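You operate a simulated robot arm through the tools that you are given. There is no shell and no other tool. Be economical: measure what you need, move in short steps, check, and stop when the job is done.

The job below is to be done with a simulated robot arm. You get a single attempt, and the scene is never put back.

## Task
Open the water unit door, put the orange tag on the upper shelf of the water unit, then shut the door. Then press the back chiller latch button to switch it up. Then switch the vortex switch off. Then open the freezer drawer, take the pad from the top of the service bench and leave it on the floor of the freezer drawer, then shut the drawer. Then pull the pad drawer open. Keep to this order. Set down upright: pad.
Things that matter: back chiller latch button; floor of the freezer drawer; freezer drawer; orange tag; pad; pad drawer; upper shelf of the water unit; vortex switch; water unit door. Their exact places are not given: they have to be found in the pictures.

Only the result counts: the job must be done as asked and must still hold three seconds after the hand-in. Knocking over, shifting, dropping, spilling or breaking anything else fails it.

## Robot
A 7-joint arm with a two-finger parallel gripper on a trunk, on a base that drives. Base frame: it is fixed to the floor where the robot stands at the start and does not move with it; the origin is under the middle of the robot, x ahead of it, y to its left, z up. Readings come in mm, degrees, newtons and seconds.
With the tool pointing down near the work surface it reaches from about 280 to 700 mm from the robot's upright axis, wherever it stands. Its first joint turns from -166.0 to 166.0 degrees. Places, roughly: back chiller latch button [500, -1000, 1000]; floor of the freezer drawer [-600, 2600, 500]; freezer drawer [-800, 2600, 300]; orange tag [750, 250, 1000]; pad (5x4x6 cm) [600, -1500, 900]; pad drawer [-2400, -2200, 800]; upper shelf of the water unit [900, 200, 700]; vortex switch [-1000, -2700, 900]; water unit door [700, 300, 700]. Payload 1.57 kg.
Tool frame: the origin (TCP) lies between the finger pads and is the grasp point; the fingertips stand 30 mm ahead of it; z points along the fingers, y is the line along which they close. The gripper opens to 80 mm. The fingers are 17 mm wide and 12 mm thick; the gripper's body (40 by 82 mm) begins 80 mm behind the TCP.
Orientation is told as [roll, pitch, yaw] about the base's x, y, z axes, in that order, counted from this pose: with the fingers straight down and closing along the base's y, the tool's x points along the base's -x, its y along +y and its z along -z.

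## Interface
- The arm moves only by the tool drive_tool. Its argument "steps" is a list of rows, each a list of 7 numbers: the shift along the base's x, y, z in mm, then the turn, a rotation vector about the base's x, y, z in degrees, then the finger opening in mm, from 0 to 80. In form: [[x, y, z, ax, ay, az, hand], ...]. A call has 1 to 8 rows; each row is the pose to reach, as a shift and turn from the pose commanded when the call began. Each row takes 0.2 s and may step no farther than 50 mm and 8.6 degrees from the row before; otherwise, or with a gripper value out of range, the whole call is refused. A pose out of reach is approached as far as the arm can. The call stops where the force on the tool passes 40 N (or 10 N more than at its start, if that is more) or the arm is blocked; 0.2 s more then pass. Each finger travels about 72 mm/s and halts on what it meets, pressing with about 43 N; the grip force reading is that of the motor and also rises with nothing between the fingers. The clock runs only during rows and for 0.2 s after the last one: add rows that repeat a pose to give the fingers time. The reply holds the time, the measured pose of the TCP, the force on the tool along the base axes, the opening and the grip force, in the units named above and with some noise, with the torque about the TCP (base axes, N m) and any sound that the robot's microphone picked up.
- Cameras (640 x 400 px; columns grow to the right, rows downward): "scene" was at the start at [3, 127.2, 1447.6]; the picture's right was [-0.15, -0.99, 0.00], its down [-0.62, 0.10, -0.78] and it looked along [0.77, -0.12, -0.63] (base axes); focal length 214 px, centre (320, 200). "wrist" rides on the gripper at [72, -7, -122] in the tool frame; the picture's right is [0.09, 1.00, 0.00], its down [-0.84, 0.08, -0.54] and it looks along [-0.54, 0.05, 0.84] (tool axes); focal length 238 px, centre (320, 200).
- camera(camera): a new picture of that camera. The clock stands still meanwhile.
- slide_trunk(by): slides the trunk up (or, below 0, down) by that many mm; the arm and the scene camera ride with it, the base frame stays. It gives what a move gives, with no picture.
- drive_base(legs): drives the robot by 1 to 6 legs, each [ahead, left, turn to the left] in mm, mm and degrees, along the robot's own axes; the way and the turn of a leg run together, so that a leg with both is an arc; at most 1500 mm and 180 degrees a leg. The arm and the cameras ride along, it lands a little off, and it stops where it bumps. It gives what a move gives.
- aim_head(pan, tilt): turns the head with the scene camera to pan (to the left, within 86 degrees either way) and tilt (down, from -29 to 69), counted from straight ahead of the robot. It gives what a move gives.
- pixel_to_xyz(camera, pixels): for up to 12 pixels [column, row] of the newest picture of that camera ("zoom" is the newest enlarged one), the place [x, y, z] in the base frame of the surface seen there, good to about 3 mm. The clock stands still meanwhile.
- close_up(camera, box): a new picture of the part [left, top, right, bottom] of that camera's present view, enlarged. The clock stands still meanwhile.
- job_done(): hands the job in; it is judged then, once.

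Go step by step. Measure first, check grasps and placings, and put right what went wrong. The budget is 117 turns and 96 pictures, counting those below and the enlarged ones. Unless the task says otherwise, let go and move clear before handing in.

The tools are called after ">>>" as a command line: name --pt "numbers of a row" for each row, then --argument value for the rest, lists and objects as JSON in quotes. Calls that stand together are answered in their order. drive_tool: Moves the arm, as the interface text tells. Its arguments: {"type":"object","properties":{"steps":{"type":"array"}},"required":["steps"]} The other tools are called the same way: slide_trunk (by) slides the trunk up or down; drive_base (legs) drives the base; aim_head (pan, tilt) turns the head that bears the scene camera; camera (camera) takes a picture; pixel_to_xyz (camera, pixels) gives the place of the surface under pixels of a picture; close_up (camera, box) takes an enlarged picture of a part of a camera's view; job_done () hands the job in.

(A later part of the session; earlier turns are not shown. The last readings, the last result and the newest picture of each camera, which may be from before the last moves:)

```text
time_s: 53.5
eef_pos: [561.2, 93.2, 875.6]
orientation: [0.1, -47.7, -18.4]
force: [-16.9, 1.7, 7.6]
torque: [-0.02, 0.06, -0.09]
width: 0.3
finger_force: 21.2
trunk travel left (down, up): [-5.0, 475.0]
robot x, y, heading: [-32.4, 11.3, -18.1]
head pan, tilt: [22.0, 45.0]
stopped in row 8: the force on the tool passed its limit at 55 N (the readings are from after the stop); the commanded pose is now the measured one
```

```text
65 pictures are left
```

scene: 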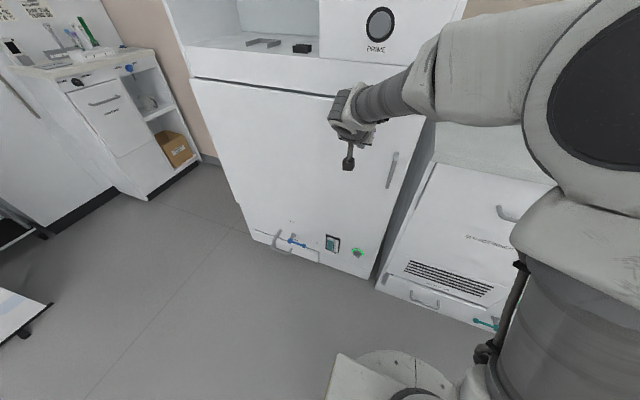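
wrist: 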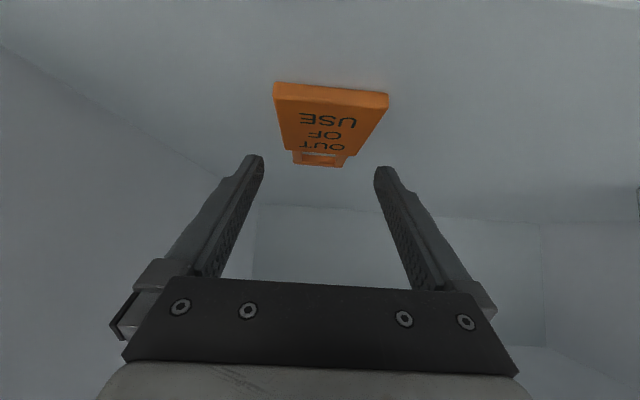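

The door pushed to its stop at 55 N. I'll verify its closed position, then retract and turn to look for the chiller at about (500,−1000).

>>> pixel_to_xyz --camera "scene" --pixels '[[415, 125], [405, 155], [300, 150], [375, 250]]'

>>> drive_tool --pt "-38 12.5 10 0 0 0 0" --pt "-76 25 50 2.5 7.6 0 0" --pt "-114 37 90 5 15.2 0 0" --pt "-140 46 130 7.5 22.8 0 0" --pt "-160 53 170 10 30.4 0 0" --pt "-180 58 210 12.5 38 0 0" --pt "-200 58 240 15 45.6 0 0"

>>> drive_base --legs '[[-300, 0, 0], [0, 0, -50]]'

>>> aim_head --pan 0 --tilt 30

>>> camera --camera "scene"

```text
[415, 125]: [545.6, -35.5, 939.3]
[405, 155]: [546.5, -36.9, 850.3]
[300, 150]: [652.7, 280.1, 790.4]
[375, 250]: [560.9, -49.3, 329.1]
```

```text
refused: row 2 steps farther than a row can; nothing moved
```

```text
time_s: 59.0
eef_pos: [133.7, -298.5, 874.3]
orientation: [0.1, -47.6, -68.1]
force: [0.1, -0.3, -0.6]
torque: [0.0, -0.02, -0.04]
width: 0.1
finger_force: 21.2
trunk travel left (down, up): [-5.0, 475.0]
robot x, y, heading: [-313.7, 102.9, -68.0]
head pan, tilt: [22.0, 45.0]
```

```text
time_s: 59.9
eef_pos: [133.2, -298.1, 874.2]
orientation: [0.1, -47.6, -68.2]
force: [-1.5, -0.5, 1.6]
torque: [0.01, -0.02, 0.02]
width: 0.0
finger_force: 21.6
trunk travel left (down, up): [-5.0, 475.0]
robot x, y, heading: [-315.3, 102.8, -68.1]
head pan, tilt: [0.0, 30.0]
```

```text
64 pictures are left
```

scene: 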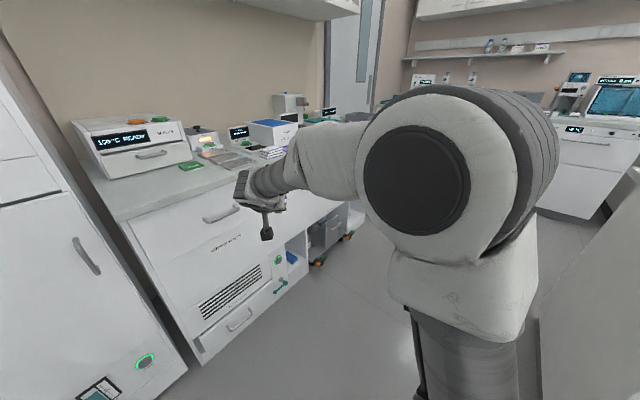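

The door is shut. I'll zoom on the bench, around (265,130), where the chiller should be.

>>> close_up --camera "scene" --box '[180, 80, 350, 190]'

>>> drive_tool --pt "-15 37 10 0 0 0 0" --pt "-20 45 45 3 1.2 0 0" --pt "-25 55 85 9 3.6 0 0" --pt "-30 65 125 15 6 0 0" --pt "-35 75 165 21 8.4 0 0" --pt "-40 85 205 28 11 0 0" --pt "-45 95 245 35 14 0 0" --pt "-50 100 285 42 17 0 0"

```text
3.64 times, centred on (265, 135) of scene
```

zoom: 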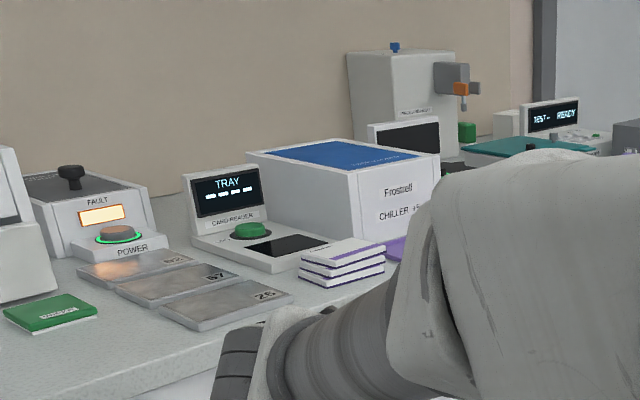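

```text
time_s: 61.7
eef_pos: [74.9, -194.8, 1120.9]
orientation: [-0.4, -7.3, -67.7]
force: [0.1, -0.2, 0.4]
torque: [-0.01, 0.03, 0.02]
width: 0.0
finger_force: 21.5
out of reach, approached as far as the arm can: row 8
trunk travel left (down, up): [-5.0, 475.0]
robot x, y, heading: [-316.7, 98.8, -68.1]
head pan, tilt: [0.0, 30.0]
```

The "Frostwell CHILLER" box with the blue lid is at (275,130). I'll move to a better viewpoint and raise the trunk some.

>>> drive_base --legs '[[300, 0, 25]]'

>>> slide_trunk --by 150

>>> camera --camera "scene"

```text
time_s: 64.2
eef_pos: [332.2, -246.7, 1120.9]
orientation: [-0.3, -7.4, -42.7]
force: [-0.2, 0.4, 0.6]
torque: [0.03, 0.01, 0.0]
width: 0.0
finger_force: 21.7
trunk travel left (down, up): [-5.0, 475.0]
robot x, y, heading: [-148.2, -141.9, -42.9]
head pan, tilt: [0.0, 30.0]
```

```text
time_s: 66.0
eef_pos: [331.9, -246.8, 1271.7]
orientation: [-0.3, -7.4, -42.9]
force: [0.6, -0.1, 0.0]
torque: [-0.02, 0.04, 0.02]
width: 0.1
finger_force: 21.0
trunk travel left (down, up): [-155.0, 325.0]
robot x, y, heading: [-149.7, -144.3, -42.8]
head pan, tilt: [0.0, 30.0]
```

```text
62 pictures are left
```

scene: 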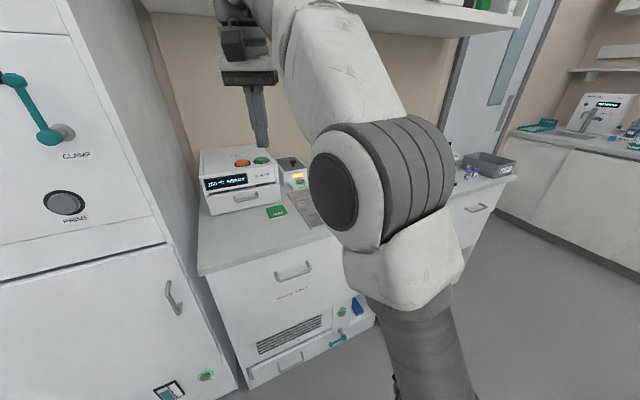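

The arm hides the chiller. I'll measure the bench edge, then strafe along it.

>>> pixel_to_xyz --camera "scene" --pixels '[[215, 268], [300, 248], [470, 190], [500, 178], [275, 212], [245, 380]]'

>>> drive_base --legs '[[0, -500, 0]]'

>>> camera --camera "scene"

```text
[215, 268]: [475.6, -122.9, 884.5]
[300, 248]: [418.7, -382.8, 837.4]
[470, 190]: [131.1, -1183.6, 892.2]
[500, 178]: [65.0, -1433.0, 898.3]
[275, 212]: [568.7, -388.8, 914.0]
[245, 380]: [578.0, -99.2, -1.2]
```

```text
time_s: 70.2
eef_pos: [-6.9, -612.4, 1271.0]
orientation: [-0.3, -7.3, -42.6]
force: [0.4, -0.5, 0.4]
torque: [0.02, -0.01, 0.0]
width: 0.0
finger_force: 20.9
trunk travel left (down, up): [-155.0, 325.0]
robot x, y, heading: [-484.7, -511.4, -42.8]
head pan, tilt: [0.0, 30.0]
```

```text
61 pictures are left
```

scene: 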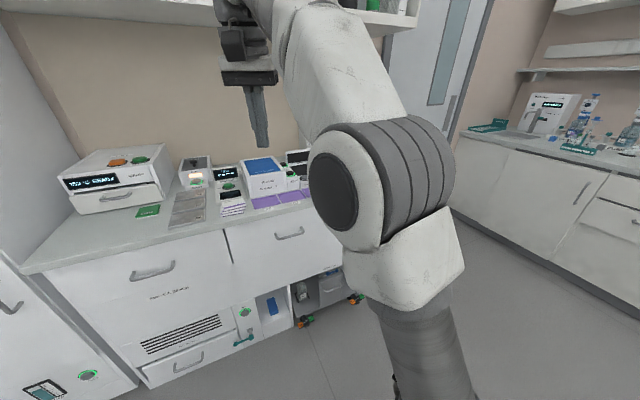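

The bench front runs along (−0.30,−0.95) like the water unit. I'll square up and strafe further right to clear the view.

>>> drive_base --legs '[[0, 0, 25], [0, -480, 0]]'

>>> aim_head --pan 30 --tilt 25

>>> camera --camera "scene"

>>> close_up --camera "scene" --box '[260, 70, 460, 195]'

```text
time_s: 75.9
eef_pos: [-155.3, -858.2, 1270.7]
orientation: [-0.2, -7.4, -18.1]
force: [-0.1, -0.3, 0.1]
torque: [0.02, 0.02, -0.01]
width: 0.1
finger_force: 21.2
trunk travel left (down, up): [-155.0, 325.0]
robot x, y, heading: [-638.8, -964.2, -17.9]
head pan, tilt: [0.0, 30.0]
```

```text
time_s: 76.9
eef_pos: [-156.2, -858.7, 1270.5]
orientation: [-0.3, -7.4, -18.0]
force: [0.3, -0.9, 0.0]
torque: [0.02, 0.0, 0.02]
width: 0.0
finger_force: 21.7
trunk travel left (down, up): [-155.0, 325.0]
robot x, y, heading: [-630.2, -963.8, -17.8]
head pan, tilt: [30.0, 25.0]
```

```text
60 pictures are left
```

scene: 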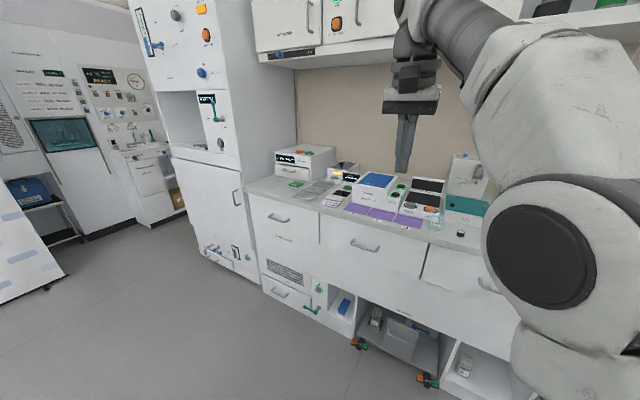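

```text
3.20 times, centred on (360, 132) of scene
```

zoom: 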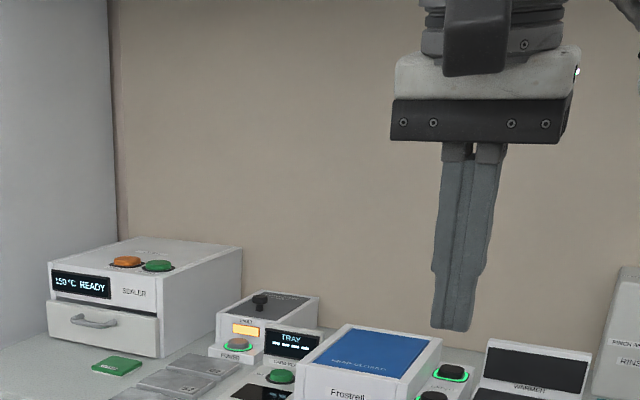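

Now I can see the chiller and the panel beside it with two round buttons near (398,190). I'll zoom there.

>>> close_up --camera "scene" --box '[330, 160, 450, 240]'

>>> pixel_to_xyz --camera "zoom" --pixels '[[320, 160], [365, 150], [345, 185], [250, 190], [300, 80]]'

```text
5.00 times, centred on (390, 200) of scene
```

zoom: 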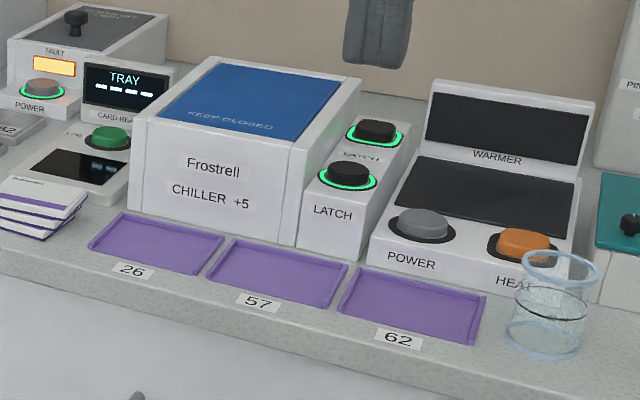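

```text
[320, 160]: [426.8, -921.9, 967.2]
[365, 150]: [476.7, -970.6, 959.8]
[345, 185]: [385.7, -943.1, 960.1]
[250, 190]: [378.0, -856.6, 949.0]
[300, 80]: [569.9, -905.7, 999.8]
```

There are two LATCH buttons: the front at zoom (347,175) and the back at zoom (375,130). I'll measure both tops and rims.

>>> pixel_to_xyz --camera "zoom" --pixels '[[348, 172], [376, 129], [360, 129], [392, 129], [347, 186], [375, 140], [340, 200], [400, 118], [330, 172], [364, 172]]'

>>> close_up --camera "scene" --box '[385, 172, 421, 204]'

```text
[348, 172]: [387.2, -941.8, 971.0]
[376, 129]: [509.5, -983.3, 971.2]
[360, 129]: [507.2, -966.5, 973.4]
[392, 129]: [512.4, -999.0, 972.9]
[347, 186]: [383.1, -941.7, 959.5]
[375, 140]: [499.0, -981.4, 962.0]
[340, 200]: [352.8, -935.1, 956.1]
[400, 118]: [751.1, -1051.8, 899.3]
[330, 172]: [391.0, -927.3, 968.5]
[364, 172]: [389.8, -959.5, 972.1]
```

```text
12.50 times, centred on (403, 188) of scene
```

zoom: 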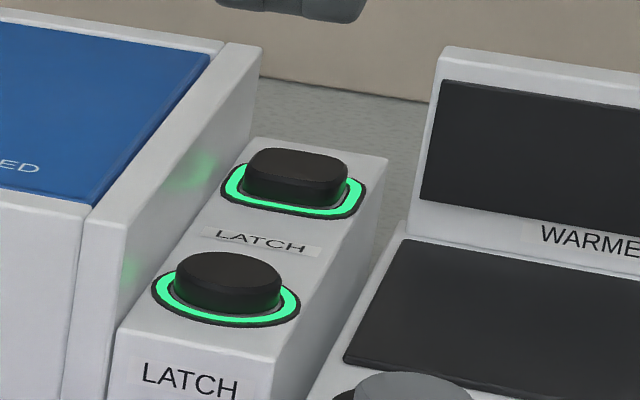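

Back button top is at about (511,−983,972). Before approaching I'll check the overhanging cabinet's position.

>>> pixel_to_xyz --camera "scene" --pixels '[[300, 62], [385, 38], [365, 45], [252, 50], [460, 180], [262, 283], [300, 310]]'

```text
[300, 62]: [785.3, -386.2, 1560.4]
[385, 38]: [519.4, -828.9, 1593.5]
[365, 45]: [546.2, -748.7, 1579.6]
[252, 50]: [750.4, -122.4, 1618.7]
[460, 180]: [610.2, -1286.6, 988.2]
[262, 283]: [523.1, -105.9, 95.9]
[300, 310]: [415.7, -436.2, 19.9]
```

The cabinet's underside is at z≈1560, so there is plenty of headroom. I'll drive to in front of the button.

>>> drive_base --legs '[[0, 320, 0], [450, 0, 0]]'

>>> aim_head --pan 5 --tilt 40

>>> camera --camera "scene"

```text
time_s: 82.7
eef_pos: [343.5, -687.2, 1271.0]
orientation: [-0.4, -7.3, -18.1]
force: [0.3, 0.0, 0.3]
torque: [0.01, 0.01, 0.01]
width: 0.0
finger_force: 21.3
trunk travel left (down, up): [-155.0, 325.0]
robot x, y, heading: [-136.3, -791.2, -18.3]
head pan, tilt: [30.0, 25.0]
stopped in leg 2: the robot was blocked; the commanded pose is now the measured one
```

```text
time_s: 83.6
eef_pos: [343.7, -687.3, 1269.5]
orientation: [-0.4, -7.3, -18.2]
force: [0.0, 1.3, -0.2]
torque: [0.01, 0.04, 0.03]
width: 0.0
finger_force: 21.1
trunk travel left (down, up): [-155.0, 325.0]
robot x, y, heading: [-134.3, -794.0, -17.9]
head pan, tilt: [5.0, 40.0]
```

```text
56 pictures are left
```

scene: 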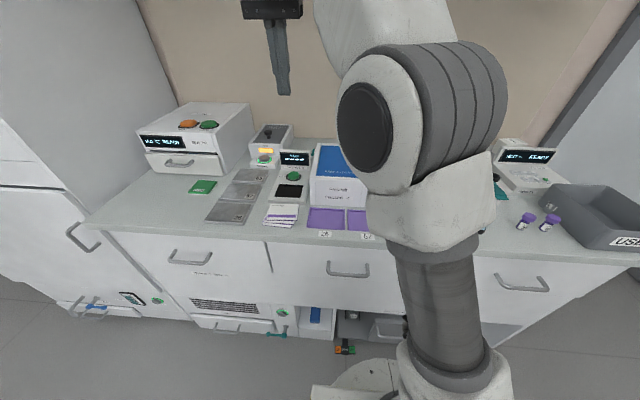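

The base touched something at its front at 381 mm from the bench edge. I'll back off 10 mm and swing the fingers above the back button, tilted a little forward for reach.

>>> drive_base --legs '[[-10, 0, 0]]'

>>> drive_tool --pt "20 -37 0 -0.9 -2.8 0 0" --pt "40 -74 0 -1.8 -5.6 0 0" --pt "60 -111 0 -2.7 -8.4 0 0" --pt "80 -148 0 -3.6 -11.2 0 0" --pt "100 -185 0 -4.5 -14 0 0" --pt "120 -222 0 -5.4 -16.8 0 0" --pt "142 -259 0 -6.3 -19.6 0 0" --pt "163 -294 0 -7 -22 0 0"

>>> drive_tool --pt "0 0 -45 0 0 0 0" --pt "0 0 -90 0 0 0 0" --pt "0 0 -135 0 0 0 0" --pt "0 0 -180 0 0 0 0" --pt "0 0 -215 0 0 0 0"

>>> camera --camera "scene"

>>> camera --camera "wrist"

```text
time_s: 84.4
eef_pos: [333.7, -684.7, 1270.6]
orientation: [-0.4, -7.2, -18.2]
force: [0.3, 0.2, 0.2]
torque: [-0.02, 0.04, 0.02]
width: 0.0
finger_force: 21.8
trunk travel left (down, up): [-155.0, 325.0]
robot x, y, heading: [-147.6, -789.9, -17.9]
head pan, tilt: [5.0, 40.0]
```

```text
time_s: 86.2
eef_pos: [479.7, -974.4, 1255.9]
orientation: [0.0, -30.5, -18.2]
force: [-0.8, 0.7, 0.5]
torque: [0.0, 0.01, 0.02]
width: 0.0
finger_force: 21.5
out of reach, approached as far as the arm can: row 7, 8
trunk travel left (down, up): [-155.0, 325.0]
robot x, y, heading: [-147.6, -787.0, -18.2]
head pan, tilt: [5.0, 40.0]
```

```text
time_s: 87.4
eef_pos: [480.3, -974.0, 1039.6]
orientation: [-0.2, -30.5, -18.2]
force: [0.1, 0.3, 0.3]
torque: [0.01, -0.01, 0.0]
width: 0.0
finger_force: 21.6
trunk travel left (down, up): [-155.0, 325.0]
robot x, y, heading: [-144.6, -786.9, -17.8]
head pan, tilt: [5.0, 40.0]
```

```text
55 pictures are left
```

scene: 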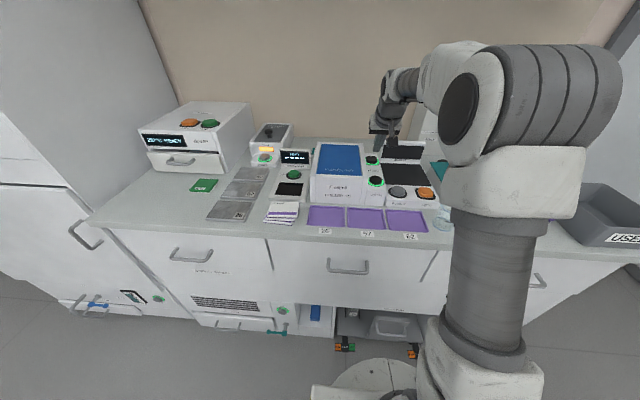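

```text
54 pictures are left
```

wrist: 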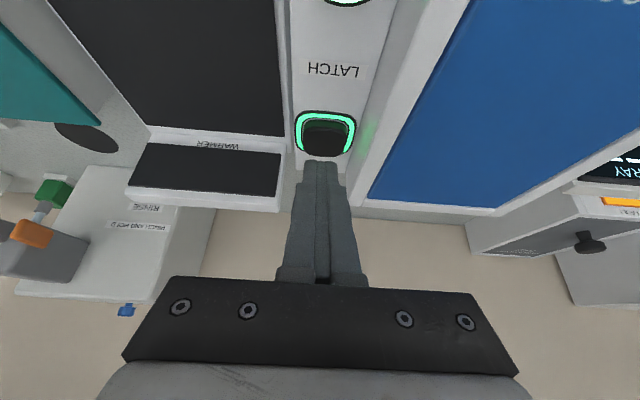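

The fingers line up with the back button. I'll measure it from the wrist view.

>>> pixel_to_xyz --camera "wrist" --pixels '[[325, 125], [325, 140], [325, 150], [305, 135], [345, 135], [325, 116], [155, 165]]'

```text
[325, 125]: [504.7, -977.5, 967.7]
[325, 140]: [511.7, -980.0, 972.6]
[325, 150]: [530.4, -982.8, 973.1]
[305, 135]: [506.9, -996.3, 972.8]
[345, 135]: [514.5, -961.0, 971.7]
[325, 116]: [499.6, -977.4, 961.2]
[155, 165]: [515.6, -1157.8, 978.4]
```

The button centre is at about (518,−982), top z 973. I'll move 22 mm forward and press down gradually.

>>> drive_tool --pt "22 -4 0 0 0 0 0" --pt "22 -4 -20 0 0 0 0" --pt "22 -4 -34 0 0 0 0" --pt "22 -4 -42 0 0 0 0" --pt "22 -4 -46 0 0 0 0" --pt "22 -4 -50 0 0 0 0" --pt "22 -4 -53 0 0 0 0"

>>> drive_tool --pt "0 0 15 0 0 0 0" --pt "0 0 50 0 0 0 0" --pt "-20 6 90 0 0 0 0"

>>> close_up --camera "scene" --box '[355, 145, 391, 193]'

>>> camera --camera "wrist"

```text
time_s: 89.0
eef_pos: [502.8, -978.6, 993.9]
orientation: [-0.1, -30.9, -18.2]
force: [-4.4, 3.3, 24.4]
torque: [0.04, -0.07, -0.03]
width: 0.0
finger_force: 21.2
trunk travel left (down, up): [-155.0, 325.0]
robot x, y, heading: [-146.1, -789.4, -18.3]
head pan, tilt: [5.0, 40.0]
heard: click
```

```text
time_s: 89.8
eef_pos: [482.0, -973.0, 1077.9]
orientation: [-0.3, -30.2, -18.2]
force: [-0.1, 0.5, 0.7]
torque: [-0.02, 0.02, 0.0]
width: 0.0
finger_force: 21.9
trunk travel left (down, up): [-155.0, 325.0]
robot x, y, heading: [-144.7, -792.7, -18.1]
head pan, tilt: [5.0, 40.0]
```

```text
8.33 times, centred on (373, 169) of scene
```

zoom: 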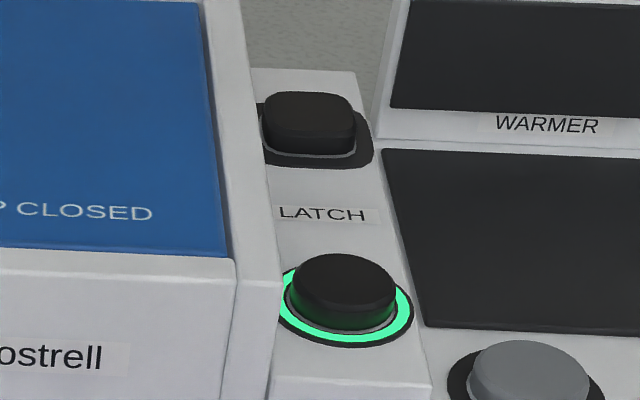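

```text
52 pictures are left
```

wrist: 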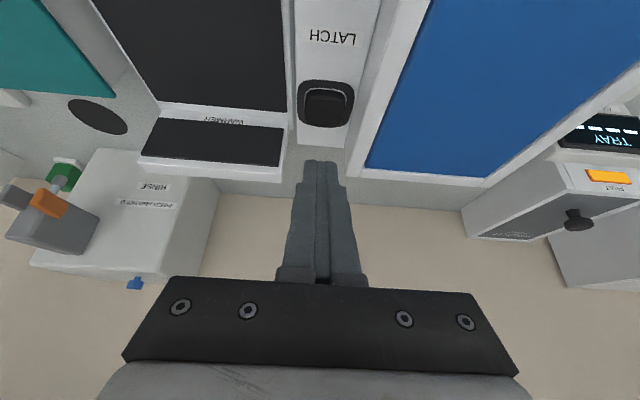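

A click, and the back button's green ring went dark. I'll check that it stands higher now, in the "up" state.

>>> pixel_to_xyz --camera "wrist" --pixels '[[325, 100], [325, 107], [325, 113], [335, 110]]'

>>> pixel_to_xyz --camera "zoom" --pixels '[[310, 105], [330, 110], [340, 270], [320, 185]]'

```text
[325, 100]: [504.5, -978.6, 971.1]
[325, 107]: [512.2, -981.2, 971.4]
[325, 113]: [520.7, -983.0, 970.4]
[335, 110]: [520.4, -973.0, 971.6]
```

```text
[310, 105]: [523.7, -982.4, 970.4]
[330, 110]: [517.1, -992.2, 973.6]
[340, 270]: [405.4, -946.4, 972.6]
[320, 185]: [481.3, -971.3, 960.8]
```

The latch toggled once from lit to unlit, as a press should. I'll retract the arm, back away and turn toward the vortex area at (−1000,−2700).

>>> drive_tool --pt "-5 2 40 0 0 0 0" --pt "-15 5 80 0 0 0 0" --pt "-30 10 120 0 0 0 0" --pt "-70 23 140 0 2 0 0" --pt "-110 36 150 1 4 0 0" --pt "-150 49 150 2 8 0 0" --pt "-190 62 150 4 14 0 0" --pt "-230 75 150 6 20 0 0"

>>> drive_base --legs '[[-450, 0, 0], [0, 0, -80]]'

>>> aim_head --pan 20 --tilt 20

>>> camera --camera "scene"

```text
time_s: 91.6
eef_pos: [251.9, -897.8, 1227.4]
orientation: [-0.7, -9.4, -18.0]
force: [-0.2, -0.5, -0.3]
torque: [0.01, 0.01, -0.04]
width: 0.2
finger_force: 21.5
trunk travel left (down, up): [-155.0, 325.0]
robot x, y, heading: [-144.7, -793.4, -17.9]
head pan, tilt: [5.0, 40.0]
```

```text
time_s: 99.6
eef_pos: [-612.2, -1058.9, 1229.1]
orientation: [-0.7, -9.6, -98.1]
force: [-0.3, -0.3, 0.6]
torque: [-0.01, 0.02, 0.04]
width: 0.1
finger_force: 21.3
trunk travel left (down, up): [-155.0, 325.0]
robot x, y, heading: [-571.8, -648.0, -98.0]
head pan, tilt: [5.0, 40.0]
```

```text
time_s: 100.5
eef_pos: [-611.4, -1059.7, 1228.0]
orientation: [-0.6, -9.5, -98.0]
force: [-0.1, 0.1, -0.2]
torque: [0.0, -0.01, 0.01]
width: 0.2
finger_force: 21.7
trunk travel left (down, up): [-155.0, 325.0]
robot x, y, heading: [-574.1, -651.3, -97.9]
head pan, tilt: [20.0, 20.0]
```

```text
51 pictures are left
```

scene: 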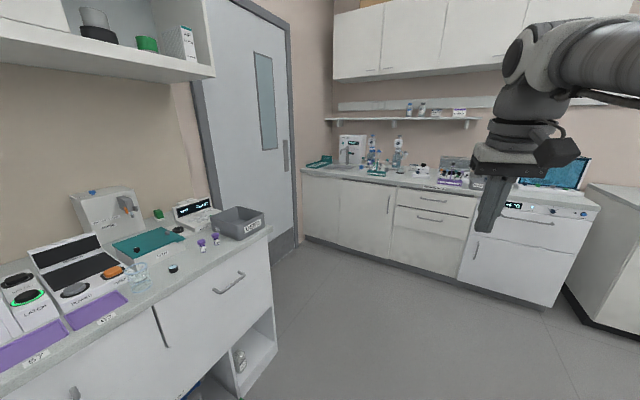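

The south bench is visible. I'll zoom around (420,170), where the vortex should sit.

>>> close_up --camera "scene" --box '[360, 130, 500, 210]'

>>> close_up --camera "scene" --box '[130, 180, 290, 290]'

```text
4.57 times, centred on (430, 170) of scene
```

zoom: 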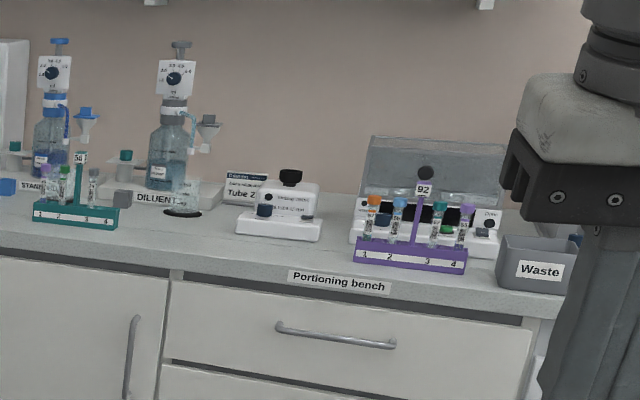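

```text
3.64 times, centred on (210, 235) of scene
```

zoom: 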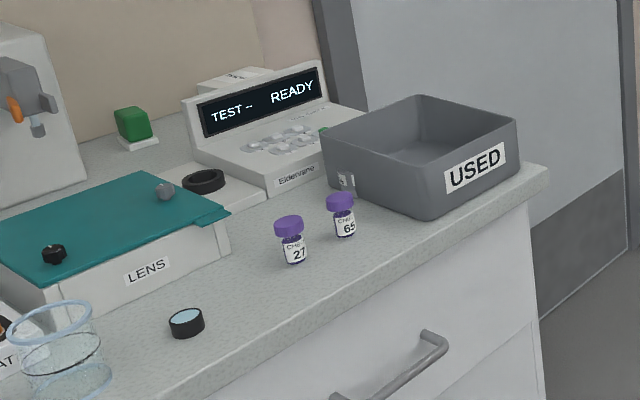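

The vortex is the device with the black cup at zoom (285,210). I'll measure it, the bench front and the green block.

>>> pixel_to_xyz --camera "zoom" --pixels '[[133, 123], [140, 147], [125, 125], [300, 110], [420, 150], [460, 210]]'

>>> pixel_to_xyz --camera "scene" --pixels '[[350, 178], [420, 186], [460, 191], [424, 173], [416, 176], [330, 240], [240, 250], [420, 260]]'

```text
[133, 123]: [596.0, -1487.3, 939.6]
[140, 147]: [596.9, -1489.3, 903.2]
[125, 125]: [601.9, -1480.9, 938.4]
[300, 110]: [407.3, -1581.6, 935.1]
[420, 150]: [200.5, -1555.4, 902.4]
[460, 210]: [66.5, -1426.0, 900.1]
```

```text
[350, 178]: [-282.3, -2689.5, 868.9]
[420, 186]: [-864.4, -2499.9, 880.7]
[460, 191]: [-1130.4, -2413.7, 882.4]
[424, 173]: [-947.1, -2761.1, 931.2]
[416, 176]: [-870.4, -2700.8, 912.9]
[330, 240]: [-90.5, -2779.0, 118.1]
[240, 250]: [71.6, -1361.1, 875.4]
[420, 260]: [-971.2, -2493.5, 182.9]
```

The green block at (596,−1487) is the pad, and the vortex is near (−910,−2730) on a bench that faces me at heading −108°. I'll drive partway for a better look.

>>> drive_base --legs '[[0, 0, -10], [1000, 320, 0]]'

>>> aim_head --pan -10 --tilt 30

>>> camera --camera "scene"

```text
time_s: 108.1
eef_pos: [-684.3, -2088.3, 1225.9]
orientation: [-0.7, -9.5, -108.1]
force: [-0.1, 0.8, -0.2]
torque: [-0.02, 0.0, 0.02]
width: 0.0
finger_force: 21.1
trunk travel left (down, up): [-155.0, 325.0]
robot x, y, heading: [-575.8, -1692.2, -108.0]
head pan, tilt: [20.0, 20.0]
```

```text
time_s: 109.0
eef_pos: [-683.2, -2088.1, 1228.5]
orientation: [-0.8, -9.4, -108.1]
force: [-0.2, -0.1, -0.3]
torque: [-0.02, 0.02, 0.0]
width: 0.0
finger_force: 21.2
trunk travel left (down, up): [-155.0, 325.0]
robot x, y, heading: [-573.3, -1690.6, -108.4]
head pan, tilt: [-10.0, 30.0]
```

```text
48 pictures are left
```

scene: 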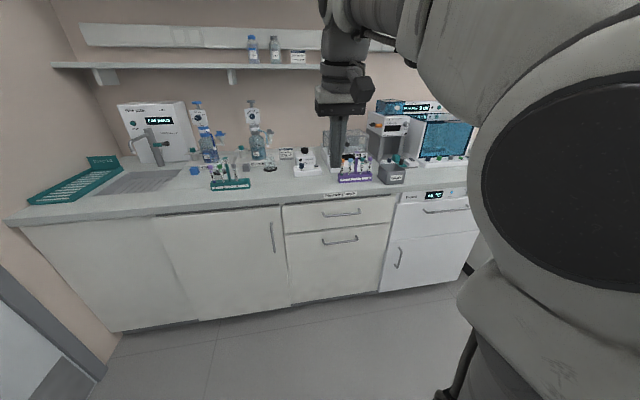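

>>> close_up --camera "scene" --box '[280, 140, 330, 180]'

>>> pixel_to_xyz --camera "zoom" --pixels '[[190, 260], [200, 240], [350, 260], [420, 320], [330, 100], [240, 320], [200, 310], [440, 290]]'

```text
10.00 times, centred on (305, 160) of scene
```

zoom: 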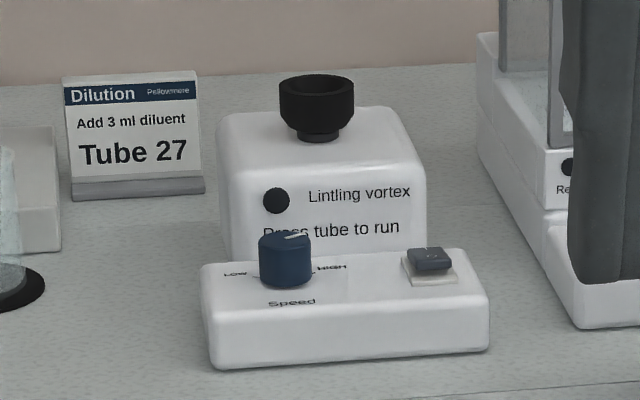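

```text
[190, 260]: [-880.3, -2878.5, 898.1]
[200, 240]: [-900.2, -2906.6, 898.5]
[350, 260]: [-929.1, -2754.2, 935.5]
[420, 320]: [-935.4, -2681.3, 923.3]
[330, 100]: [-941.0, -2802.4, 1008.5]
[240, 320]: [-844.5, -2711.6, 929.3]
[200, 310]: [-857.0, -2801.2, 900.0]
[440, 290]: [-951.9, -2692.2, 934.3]
```

The switch is a small rocker at zoom (432,262) on the vortex's front panel. I'll drive close.

>>> drive_base --legs '[[430, 0, 0]]'

>>> aim_head --pan 8 --tilt 40

>>> camera --camera "scene"

>>> camera --camera "wrist"

```text
time_s: 112.4
eef_pos: [-820.3, -2497.0, 1228.0]
orientation: [-0.7, -9.5, -108.3]
force: [0.6, 0.3, -0.4]
torque: [-0.02, 0.04, 0.03]
width: 0.0
finger_force: 21.2
trunk travel left (down, up): [-155.0, 325.0]
robot x, y, heading: [-709.8, -2102.3, -108.5]
head pan, tilt: [-10.0, 30.0]
```

```text
time_s: 113.2
eef_pos: [-820.8, -2495.4, 1227.2]
orientation: [-0.7, -9.5, -108.3]
force: [0.4, -0.4, -0.7]
torque: [-0.02, 0.0, -0.02]
width: 0.1
finger_force: 21.3
trunk travel left (down, up): [-155.0, 325.0]
robot x, y, heading: [-709.9, -2099.8, -108.2]
head pan, tilt: [8.0, 40.0]
```

```text
46 pictures are left
```

scene: 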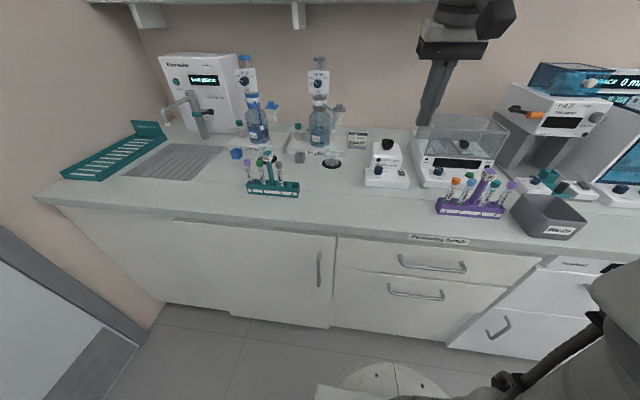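

```text
45 pictures are left
```

wrist: 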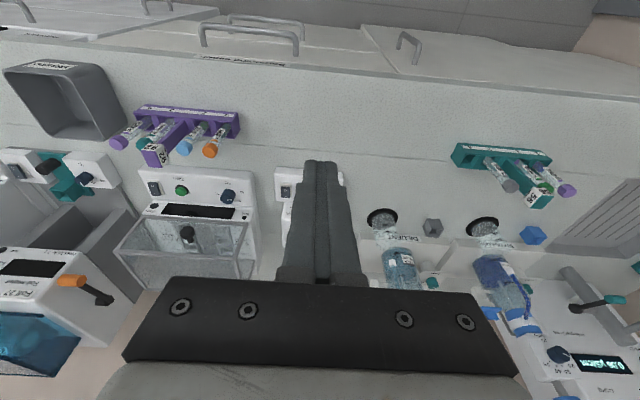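

>>> close_up --camera "scene" --box '[355, 130, 419, 194]'

>>> pixel_to_xyz --camera "zoom" --pixels '[[455, 430], [465, 418], [470, 445], [460, 400], [440, 470], [485, 425], [435, 425], [180, 420], [350, 140]]'

>>> close_up --camera "wrist" --box '[265, 160, 305, 215]'

```text
6.25 times, centred on (387, 162) of scene
```

zoom: 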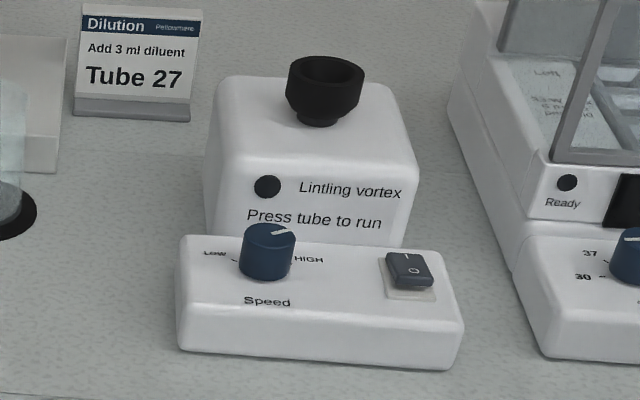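

```text
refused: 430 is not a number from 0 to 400
```

```text
7.27 times, centred on (285, 188) of wrist
```

zoom: 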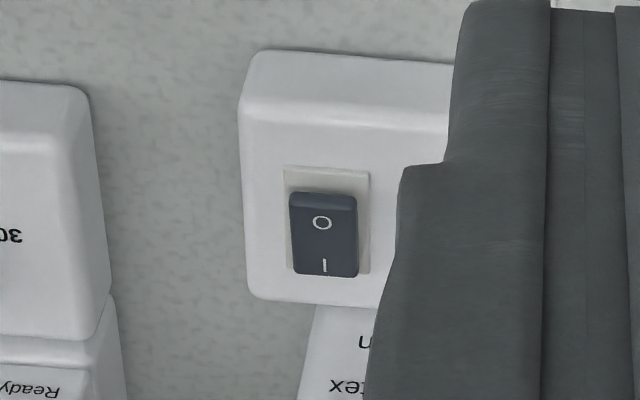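

On the rocker, "O" is on the near end, which stands raised, and "I" is on the far end, so it is currently on. I'll measure the O end.

>>> pixel_to_xyz --camera "zoom" --pixels '[[322, 222], [324, 265], [325, 212], [325, 198], [290, 180], [300, 225], [345, 225], [340, 130], [355, 280]]'

```text
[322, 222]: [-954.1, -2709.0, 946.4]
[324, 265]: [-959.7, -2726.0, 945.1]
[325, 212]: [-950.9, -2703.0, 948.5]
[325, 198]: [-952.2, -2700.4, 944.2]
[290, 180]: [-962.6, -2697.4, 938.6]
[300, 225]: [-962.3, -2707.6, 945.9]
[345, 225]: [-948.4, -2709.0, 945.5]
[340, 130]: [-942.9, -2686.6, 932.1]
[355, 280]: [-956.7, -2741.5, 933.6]
```

The O end is at about (−952,−2704,947). I'll position the fingertips over the near half and come down to just above it.

>>> drive_tool --pt "-22 -34 0 0 0 0 0" --pt "-43 -67 0 0 0 0 0" --pt "-65 -101 0 0 0 0 0" --pt "-86 -134 0 0 0 0 0" --pt "-108 -168 0 0 0 0 0" --pt "-129 -202 -20 0 0 0 0" --pt "-129 -202 -65 0 0 0 0" --pt "-129 -202 -110 0 0 0 0"

>>> drive_tool --pt "0 0 -40 0 0 0 0" --pt "0 0 -80 0 0 0 0" --pt "0 0 -112 0 0 0 0"

>>> camera --camera "wrist"

```text
time_s: 115.0
eef_pos: [-951.7, -2706.6, 1122.1]
orientation: [-0.6, -9.5, -108.3]
force: [-0.7, -0.2, 0.4]
torque: [-0.04, -0.01, 0.0]
width: 0.0
finger_force: 21.0
out of reach, approached as far as the arm can: row 5, 6, 7, 8
trunk travel left (down, up): [-155.0, 325.0]
robot x, y, heading: [-710.9, -2101.8, -108.3]
head pan, tilt: [8.0, 40.0]
```

```text
time_s: 115.8
eef_pos: [-969.1, -2748.1, 1035.2]
orientation: [-0.8, -9.3, -108.3]
force: [0.0, 0.1, 0.4]
torque: [-0.01, -0.04, 0.01]
width: 0.0
finger_force: 21.5
out of reach, approached as far as the arm can: row 1, 2, 3
trunk travel left (down, up): [-155.0, 325.0]
robot x, y, heading: [-707.0, -2102.0, -108.3]
head pan, tilt: [8.0, 40.0]
```

```text
42 pictures are left
```

wrist: 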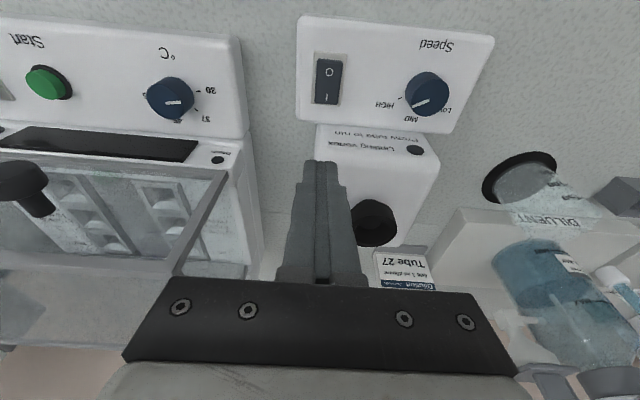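

The arm is near its reach limit and overshot forward. I'll raise and pull back while tilting the fingers forward for more margin.

>>> drive_tool --pt "0 0 35 0 0 0 0" --pt "10 30 70 3 -1 0 0" --pt "20 60 90 8 -2.6 0 0" --pt "25 80 90 13 -4.2 0 0" --pt "25 80 90 19.5 -6.4 0 0"

```text
time_s: 117.0
eef_pos: [-933.7, -2677.8, 1124.1]
orientation: [-0.7, -1.1, -108.3]
force: [0.1, -0.1, 0.5]
torque: [-0.01, 0.0, -0.03]
width: 0.2
finger_force: 21.7
out of reach, approached as far as the arm can: row 1, 2, 3, 4, 5
trunk travel left (down, up): [-155.0, 325.0]
robot x, y, heading: [-708.9, -2100.4, -108.5]
head pan, tilt: [8.0, 40.0]
```

I tilted the wrong way, so I'll reverse that and reach about −30° pitch.

>>> drive_tool --pt "5 15 0 -7.6 2.5 0 0" --pt "8 25 0 -15.2 5 0 0" --pt "8 25 0 -22.8 7.4 0 0" --pt "8 25 0 -30 9.8 0 0"

```text
time_s: 118.0
eef_pos: [-925.6, -2651.8, 1123.7]
orientation: [-0.6, -32.8, -108.3]
force: [0.2, -0.8, 0.2]
torque: [0.02, -0.02, -0.02]
width: 0.0
finger_force: 21.3
out of reach, approached as far as the arm can: row 1
trunk travel left (down, up): [-155.0, 325.0]
robot x, y, heading: [-713.6, -2099.7, -108.2]
head pan, tilt: [8.0, 40.0]
```

Good configuration. I'll move over the O end, descend to just above it, and check.

>>> drive_tool --pt "-10 -20 -30 0 0 0 0" --pt "-18 -35 -65 0 0 0 0" --pt "-23.5 -42 -100 0 0 0 0" --pt "-23.5 -42 -130 0 0 0 0"

>>> camera --camera "wrist"

```text
time_s: 119.0
eef_pos: [-948.7, -2694.6, 993.5]
orientation: [-0.6, -32.7, -108.4]
force: [0.1, 1.2, 1.0]
torque: [0.06, 0.02, 0.02]
width: 0.0
finger_force: 21.4
trunk travel left (down, up): [-155.0, 325.0]
robot x, y, heading: [-709.7, -2098.9, -108.2]
head pan, tilt: [8.0, 40.0]
```

```text
41 pictures are left
```

wrist: 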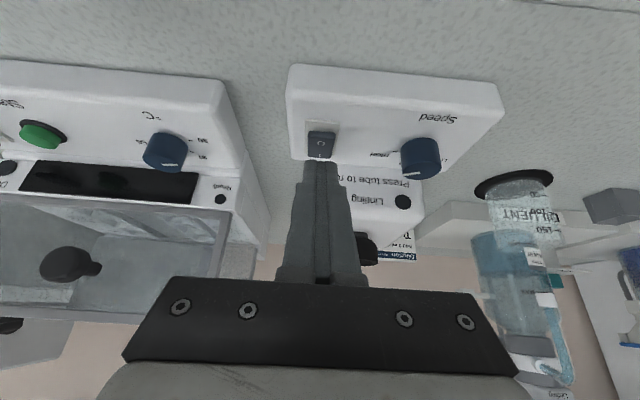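

I'll confirm the rocker's position from this close view.

>>> pixel_to_xyz --camera "wrist" --pixels '[[320, 142], [320, 136], [322, 150], [320, 130], [310, 145], [332, 145]]'

```text
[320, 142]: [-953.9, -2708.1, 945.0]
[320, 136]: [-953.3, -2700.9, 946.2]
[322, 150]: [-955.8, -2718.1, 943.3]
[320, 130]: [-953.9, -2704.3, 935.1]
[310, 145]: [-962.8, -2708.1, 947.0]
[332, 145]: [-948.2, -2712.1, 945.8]
```

The contact edge will land at (−951,−2703), on the O end. I'll press down gradually.

>>> drive_tool --pt "0 0 -12 0 0 0 0" --pt "0 0 -18 0 0 0 0" --pt "0 0 -22 0 0 0 0" --pt "0 0 -25 0 0 0 0" --pt "0 0 -28 0 0 0 0"

>>> drive_tool --pt "0 0 20 0 0 0 0" --pt "0 0 50 0 0 0 0" --pt "10 32 85 0 0 0 0"

>>> close_up --camera "wrist" --box '[270, 60, 400, 190]'

```text
time_s: 120.2
eef_pos: [-948.7, -2692.9, 973.2]
orientation: [-0.7, -33.3, -108.4]
force: [4.5, 7.9, 28.9]
torque: [-0.07, -0.04, 0.01]
width: 0.0
finger_force: 21.0
trunk travel left (down, up): [-155.0, 325.0]
robot x, y, heading: [-707.5, -2099.2, -108.3]
head pan, tilt: [8.0, 40.0]
```

```text
time_s: 121.0
eef_pos: [-937.7, -2661.3, 1050.8]
orientation: [-0.6, -32.6, -108.4]
force: [-0.2, -0.2, 0.0]
torque: [0.03, 0.02, 0.01]
width: 0.1
finger_force: 21.7
trunk travel left (down, up): [-155.0, 325.0]
robot x, y, heading: [-710.2, -2096.5, -108.3]
head pan, tilt: [8.0, 40.0]
```

```text
3.08 times, centred on (335, 125) of wrist
```

zoom: 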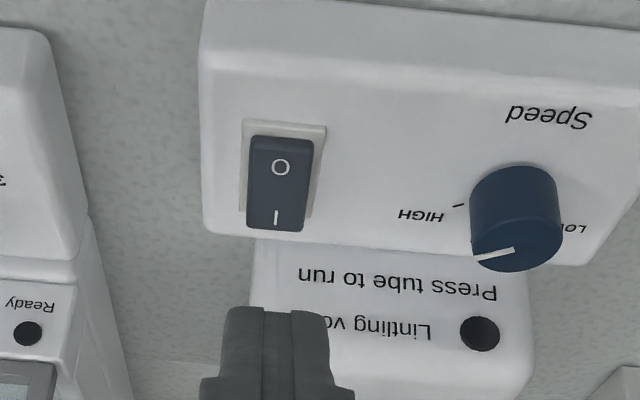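

No click was heard. I'll check the rocker's tilt now.

>>> pixel_to_xyz --camera "zoom" --pixels '[[281, 148], [281, 168], [278, 200], [276, 222], [265, 155], [265, 215], [300, 215]]'

>>> close_up --camera "scene" --box '[380, 165, 410, 190]'

```text
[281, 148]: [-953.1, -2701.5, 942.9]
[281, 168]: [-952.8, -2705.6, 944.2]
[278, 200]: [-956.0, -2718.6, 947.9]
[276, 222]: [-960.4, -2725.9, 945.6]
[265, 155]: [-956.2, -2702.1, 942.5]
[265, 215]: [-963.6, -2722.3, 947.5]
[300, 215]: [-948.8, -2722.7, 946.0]
```

```text
16.00 times, centred on (395, 178) of scene
```

zoom: 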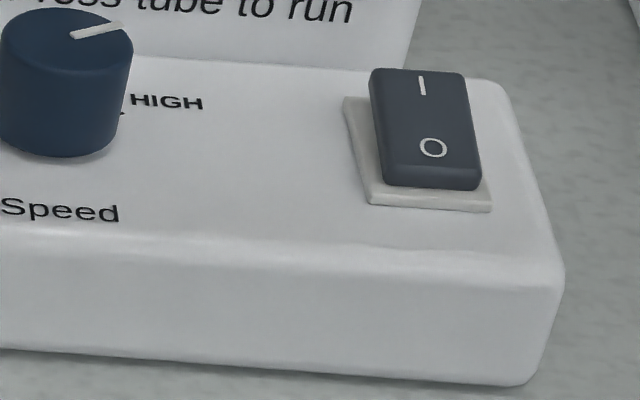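

The tilt reversed: the O end is now low (943) and the I end high (947), so it is off. I'll retract the arm, back away, and turn to face +y toward the freezer.

>>> drive_tool --pt "5 15 45 0 0 0 0" --pt "15 46 85 0 0 0 0" --pt "28 86 110 4 -1.3 0 0" --pt "40 124 130 8 -2.6 0 0" --pt "52 162 145 13 -4.2 0 0" --pt "65 200 150 18 -5.9 0 0" --pt "78 238 150 22 -7.2 0 0"

>>> drive_base --legs '[[-500, 0, 0], [0, 0, -162]]'

>>> aim_head --pan 25 --tilt 15

>>> camera --camera "scene"

```text
refused: row 2 steps farther than a row can; nothing moved
```

```text
time_s: 133.8
eef_pos: [-514.9, -1021.7, 1051.6]
orientation: [-0.6, -32.7, 90.1]
force: [0.9, 0.2, 0.0]
torque: [-0.02, -0.01, 0.02]
width: 0.1
finger_force: 21.5
trunk travel left (down, up): [-155.0, 325.0]
robot x, y, heading: [-556.8, -1626.3, 90.1]
head pan, tilt: [8.0, 40.0]
```

```text
time_s: 134.7
eef_pos: [-516.0, -1021.1, 1050.2]
orientation: [-0.6, -32.7, 90.2]
force: [-0.7, -0.3, -0.2]
torque: [0.0, -0.01, -0.02]
width: 0.1
finger_force: 20.7
trunk travel left (down, up): [-155.0, 325.0]
robot x, y, heading: [-560.0, -1625.9, 90.1]
head pan, tilt: [25.0, 15.0]
```

```text
38 pictures are left
```

scene: 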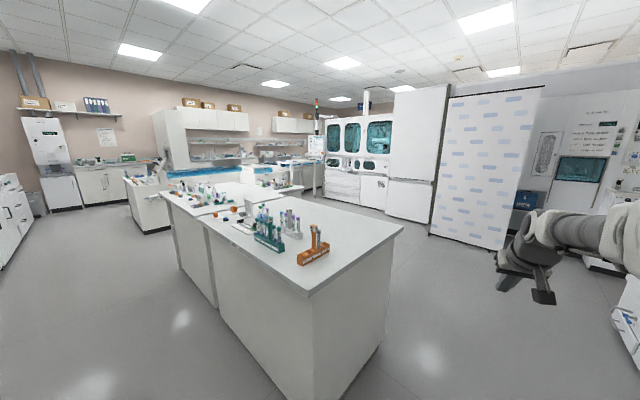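

An island is at front-left and a folding screen at right; the freezer at (−800,2600) should be near column 405. I'll zoom and measure a route.

>>> close_up --camera "scene" --box '[310, 80, 470, 260]'

>>> pixel_to_xyz --camera "scene" --pixels '[[435, 235], [500, 248], [390, 215], [430, 222], [330, 200], [400, 230], [380, 300], [310, 285], [540, 95], [365, 180]]'

```text
2.22 times, centred on (390, 170) of scene
```

zoom: 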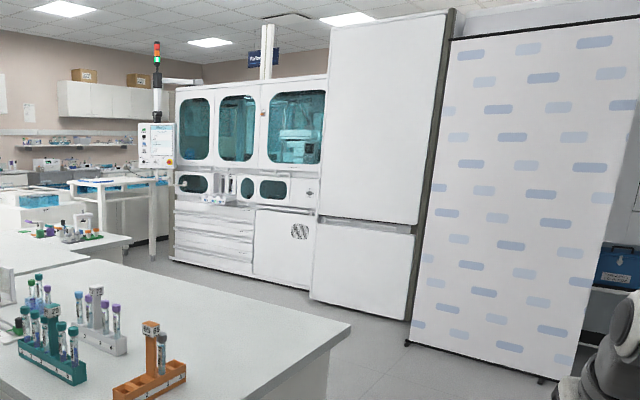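

```text
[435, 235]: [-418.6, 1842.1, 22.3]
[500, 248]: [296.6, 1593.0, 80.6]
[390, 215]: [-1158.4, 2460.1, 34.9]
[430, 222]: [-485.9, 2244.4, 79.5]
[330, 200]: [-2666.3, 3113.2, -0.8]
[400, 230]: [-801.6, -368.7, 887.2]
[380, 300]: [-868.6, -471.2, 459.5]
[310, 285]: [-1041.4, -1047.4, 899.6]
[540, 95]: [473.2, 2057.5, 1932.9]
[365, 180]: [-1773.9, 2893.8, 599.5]
```

The freezer is the tall white unit with its front from (−1158,2460) to (−486,2244), facing heading 72°, and the screen edge is at (−418,1842). First I'll tuck the arm in.

>>> drive_tool --pt "0 -20 40 0 0 0 0" --pt "0 -45 80 0 0 0 0" --pt "0 -75 110 -4 0 0 0" --pt "0 -110 135 -9 0 0 0" --pt "0 -145 155 -14 0 0 0" --pt "0 -180 170 -19 0 0 0" --pt "0 -215 175 -24 0 0 0"

```text
time_s: 136.2
eef_pos: [-517.1, -1238.0, 1228.8]
orientation: [-0.6, -8.8, 90.1]
force: [-1.5, -0.1, -0.4]
torque: [0.0, 0.02, -0.01]
width: 0.2
finger_force: 21.2
trunk travel left (down, up): [-155.0, 325.0]
robot x, y, heading: [-551.6, -1623.6, 90.2]
head pan, tilt: [25.0, 15.0]
```

I'll strafe right 185 to centre the corridor, then go forward past the island and left around the screen.

>>> drive_base --legs '[[0, -185, 0], [1500, 0, 0], [500, 0, 0], [700, 480, 0], [0, 0, -18]]'

>>> aim_head --pan 0 --tilt 35

>>> camera --camera "scene"

```text
time_s: 157.1
eef_pos: [-670.8, 1445.1, 1225.5]
orientation: [-0.6, -8.7, 71.5]
force: [-0.9, -0.7, -0.4]
torque: [0.02, 0.02, 0.02]
width: 0.2
finger_force: 21.3
trunk travel left (down, up): [-155.0, 325.0]
robot x, y, heading: [-834.0, 1086.1, 71.4]
head pan, tilt: [25.0, 15.0]
```

```text
time_s: 158.0
eef_pos: [-670.5, 1445.3, 1226.7]
orientation: [-0.7, -8.7, 71.5]
force: [-0.3, 0.4, -0.5]
torque: [-0.01, -0.02, -0.03]
width: 0.0
finger_force: 21.2
trunk travel left (down, up): [-155.0, 325.0]
robot x, y, heading: [-830.7, 1086.5, 71.1]
head pan, tilt: [0.0, 35.0]
```

```text
36 pictures are left
```

scene: 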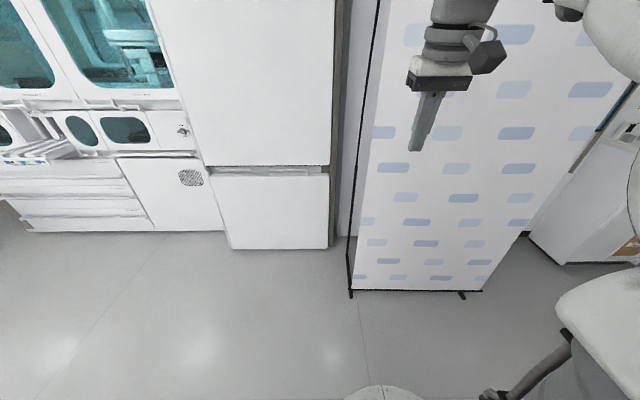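

The freezer's lower panel starts at row 170. I'll zoom to find its pull.

>>> close_up --camera "scene" --box '[190, 140, 350, 260]'

>>> pixel_to_xyz --camera "zoom" --pixels '[[100, 108], [300, 108], [300, 130], [540, 108], [555, 140], [100, 140], [550, 420], [165, 420], [300, 90], [300, 250]]'

```text
3.33 times, centred on (270, 200) of scene
```

zoom: 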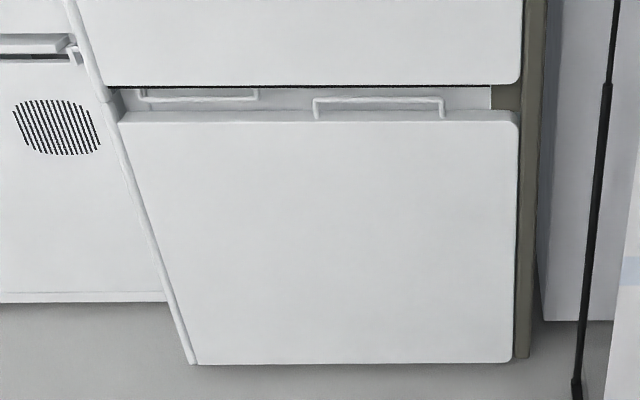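

```text
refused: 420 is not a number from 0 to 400
```

There is a bar handle on the drawer's top edge at zoom (315–445, 98–118). I'll measure it.

>>> pixel_to_xyz --camera "zoom" --pixels '[[316, 108], [380, 99], [442, 105], [330, 99], [380, 115], [380, 130], [140, 130], [505, 130], [200, 97], [350, 85], [350, 70], [500, 355]]'

>>> close_up --camera "scene" --box '[260, 155, 310, 185]'

```text
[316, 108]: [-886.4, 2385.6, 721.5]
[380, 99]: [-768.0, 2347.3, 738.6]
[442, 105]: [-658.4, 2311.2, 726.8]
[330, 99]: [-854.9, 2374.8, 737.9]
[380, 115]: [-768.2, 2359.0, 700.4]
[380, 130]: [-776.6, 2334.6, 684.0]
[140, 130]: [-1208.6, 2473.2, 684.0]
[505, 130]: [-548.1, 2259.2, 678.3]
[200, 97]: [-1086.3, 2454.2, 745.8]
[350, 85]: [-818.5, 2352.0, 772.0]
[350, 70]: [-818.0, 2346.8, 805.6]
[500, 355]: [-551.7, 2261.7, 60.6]
```

```text
12.80 times, centred on (285, 170) of scene
```

zoom: 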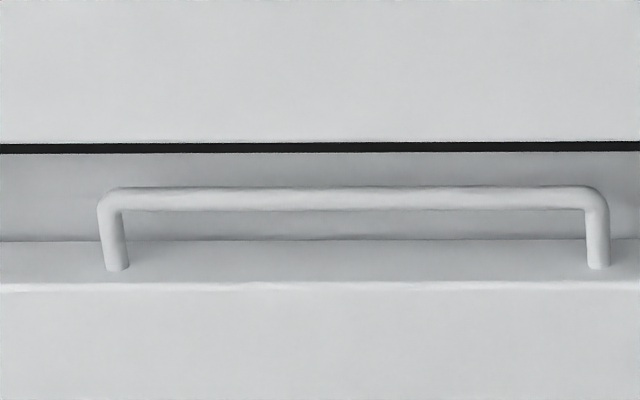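

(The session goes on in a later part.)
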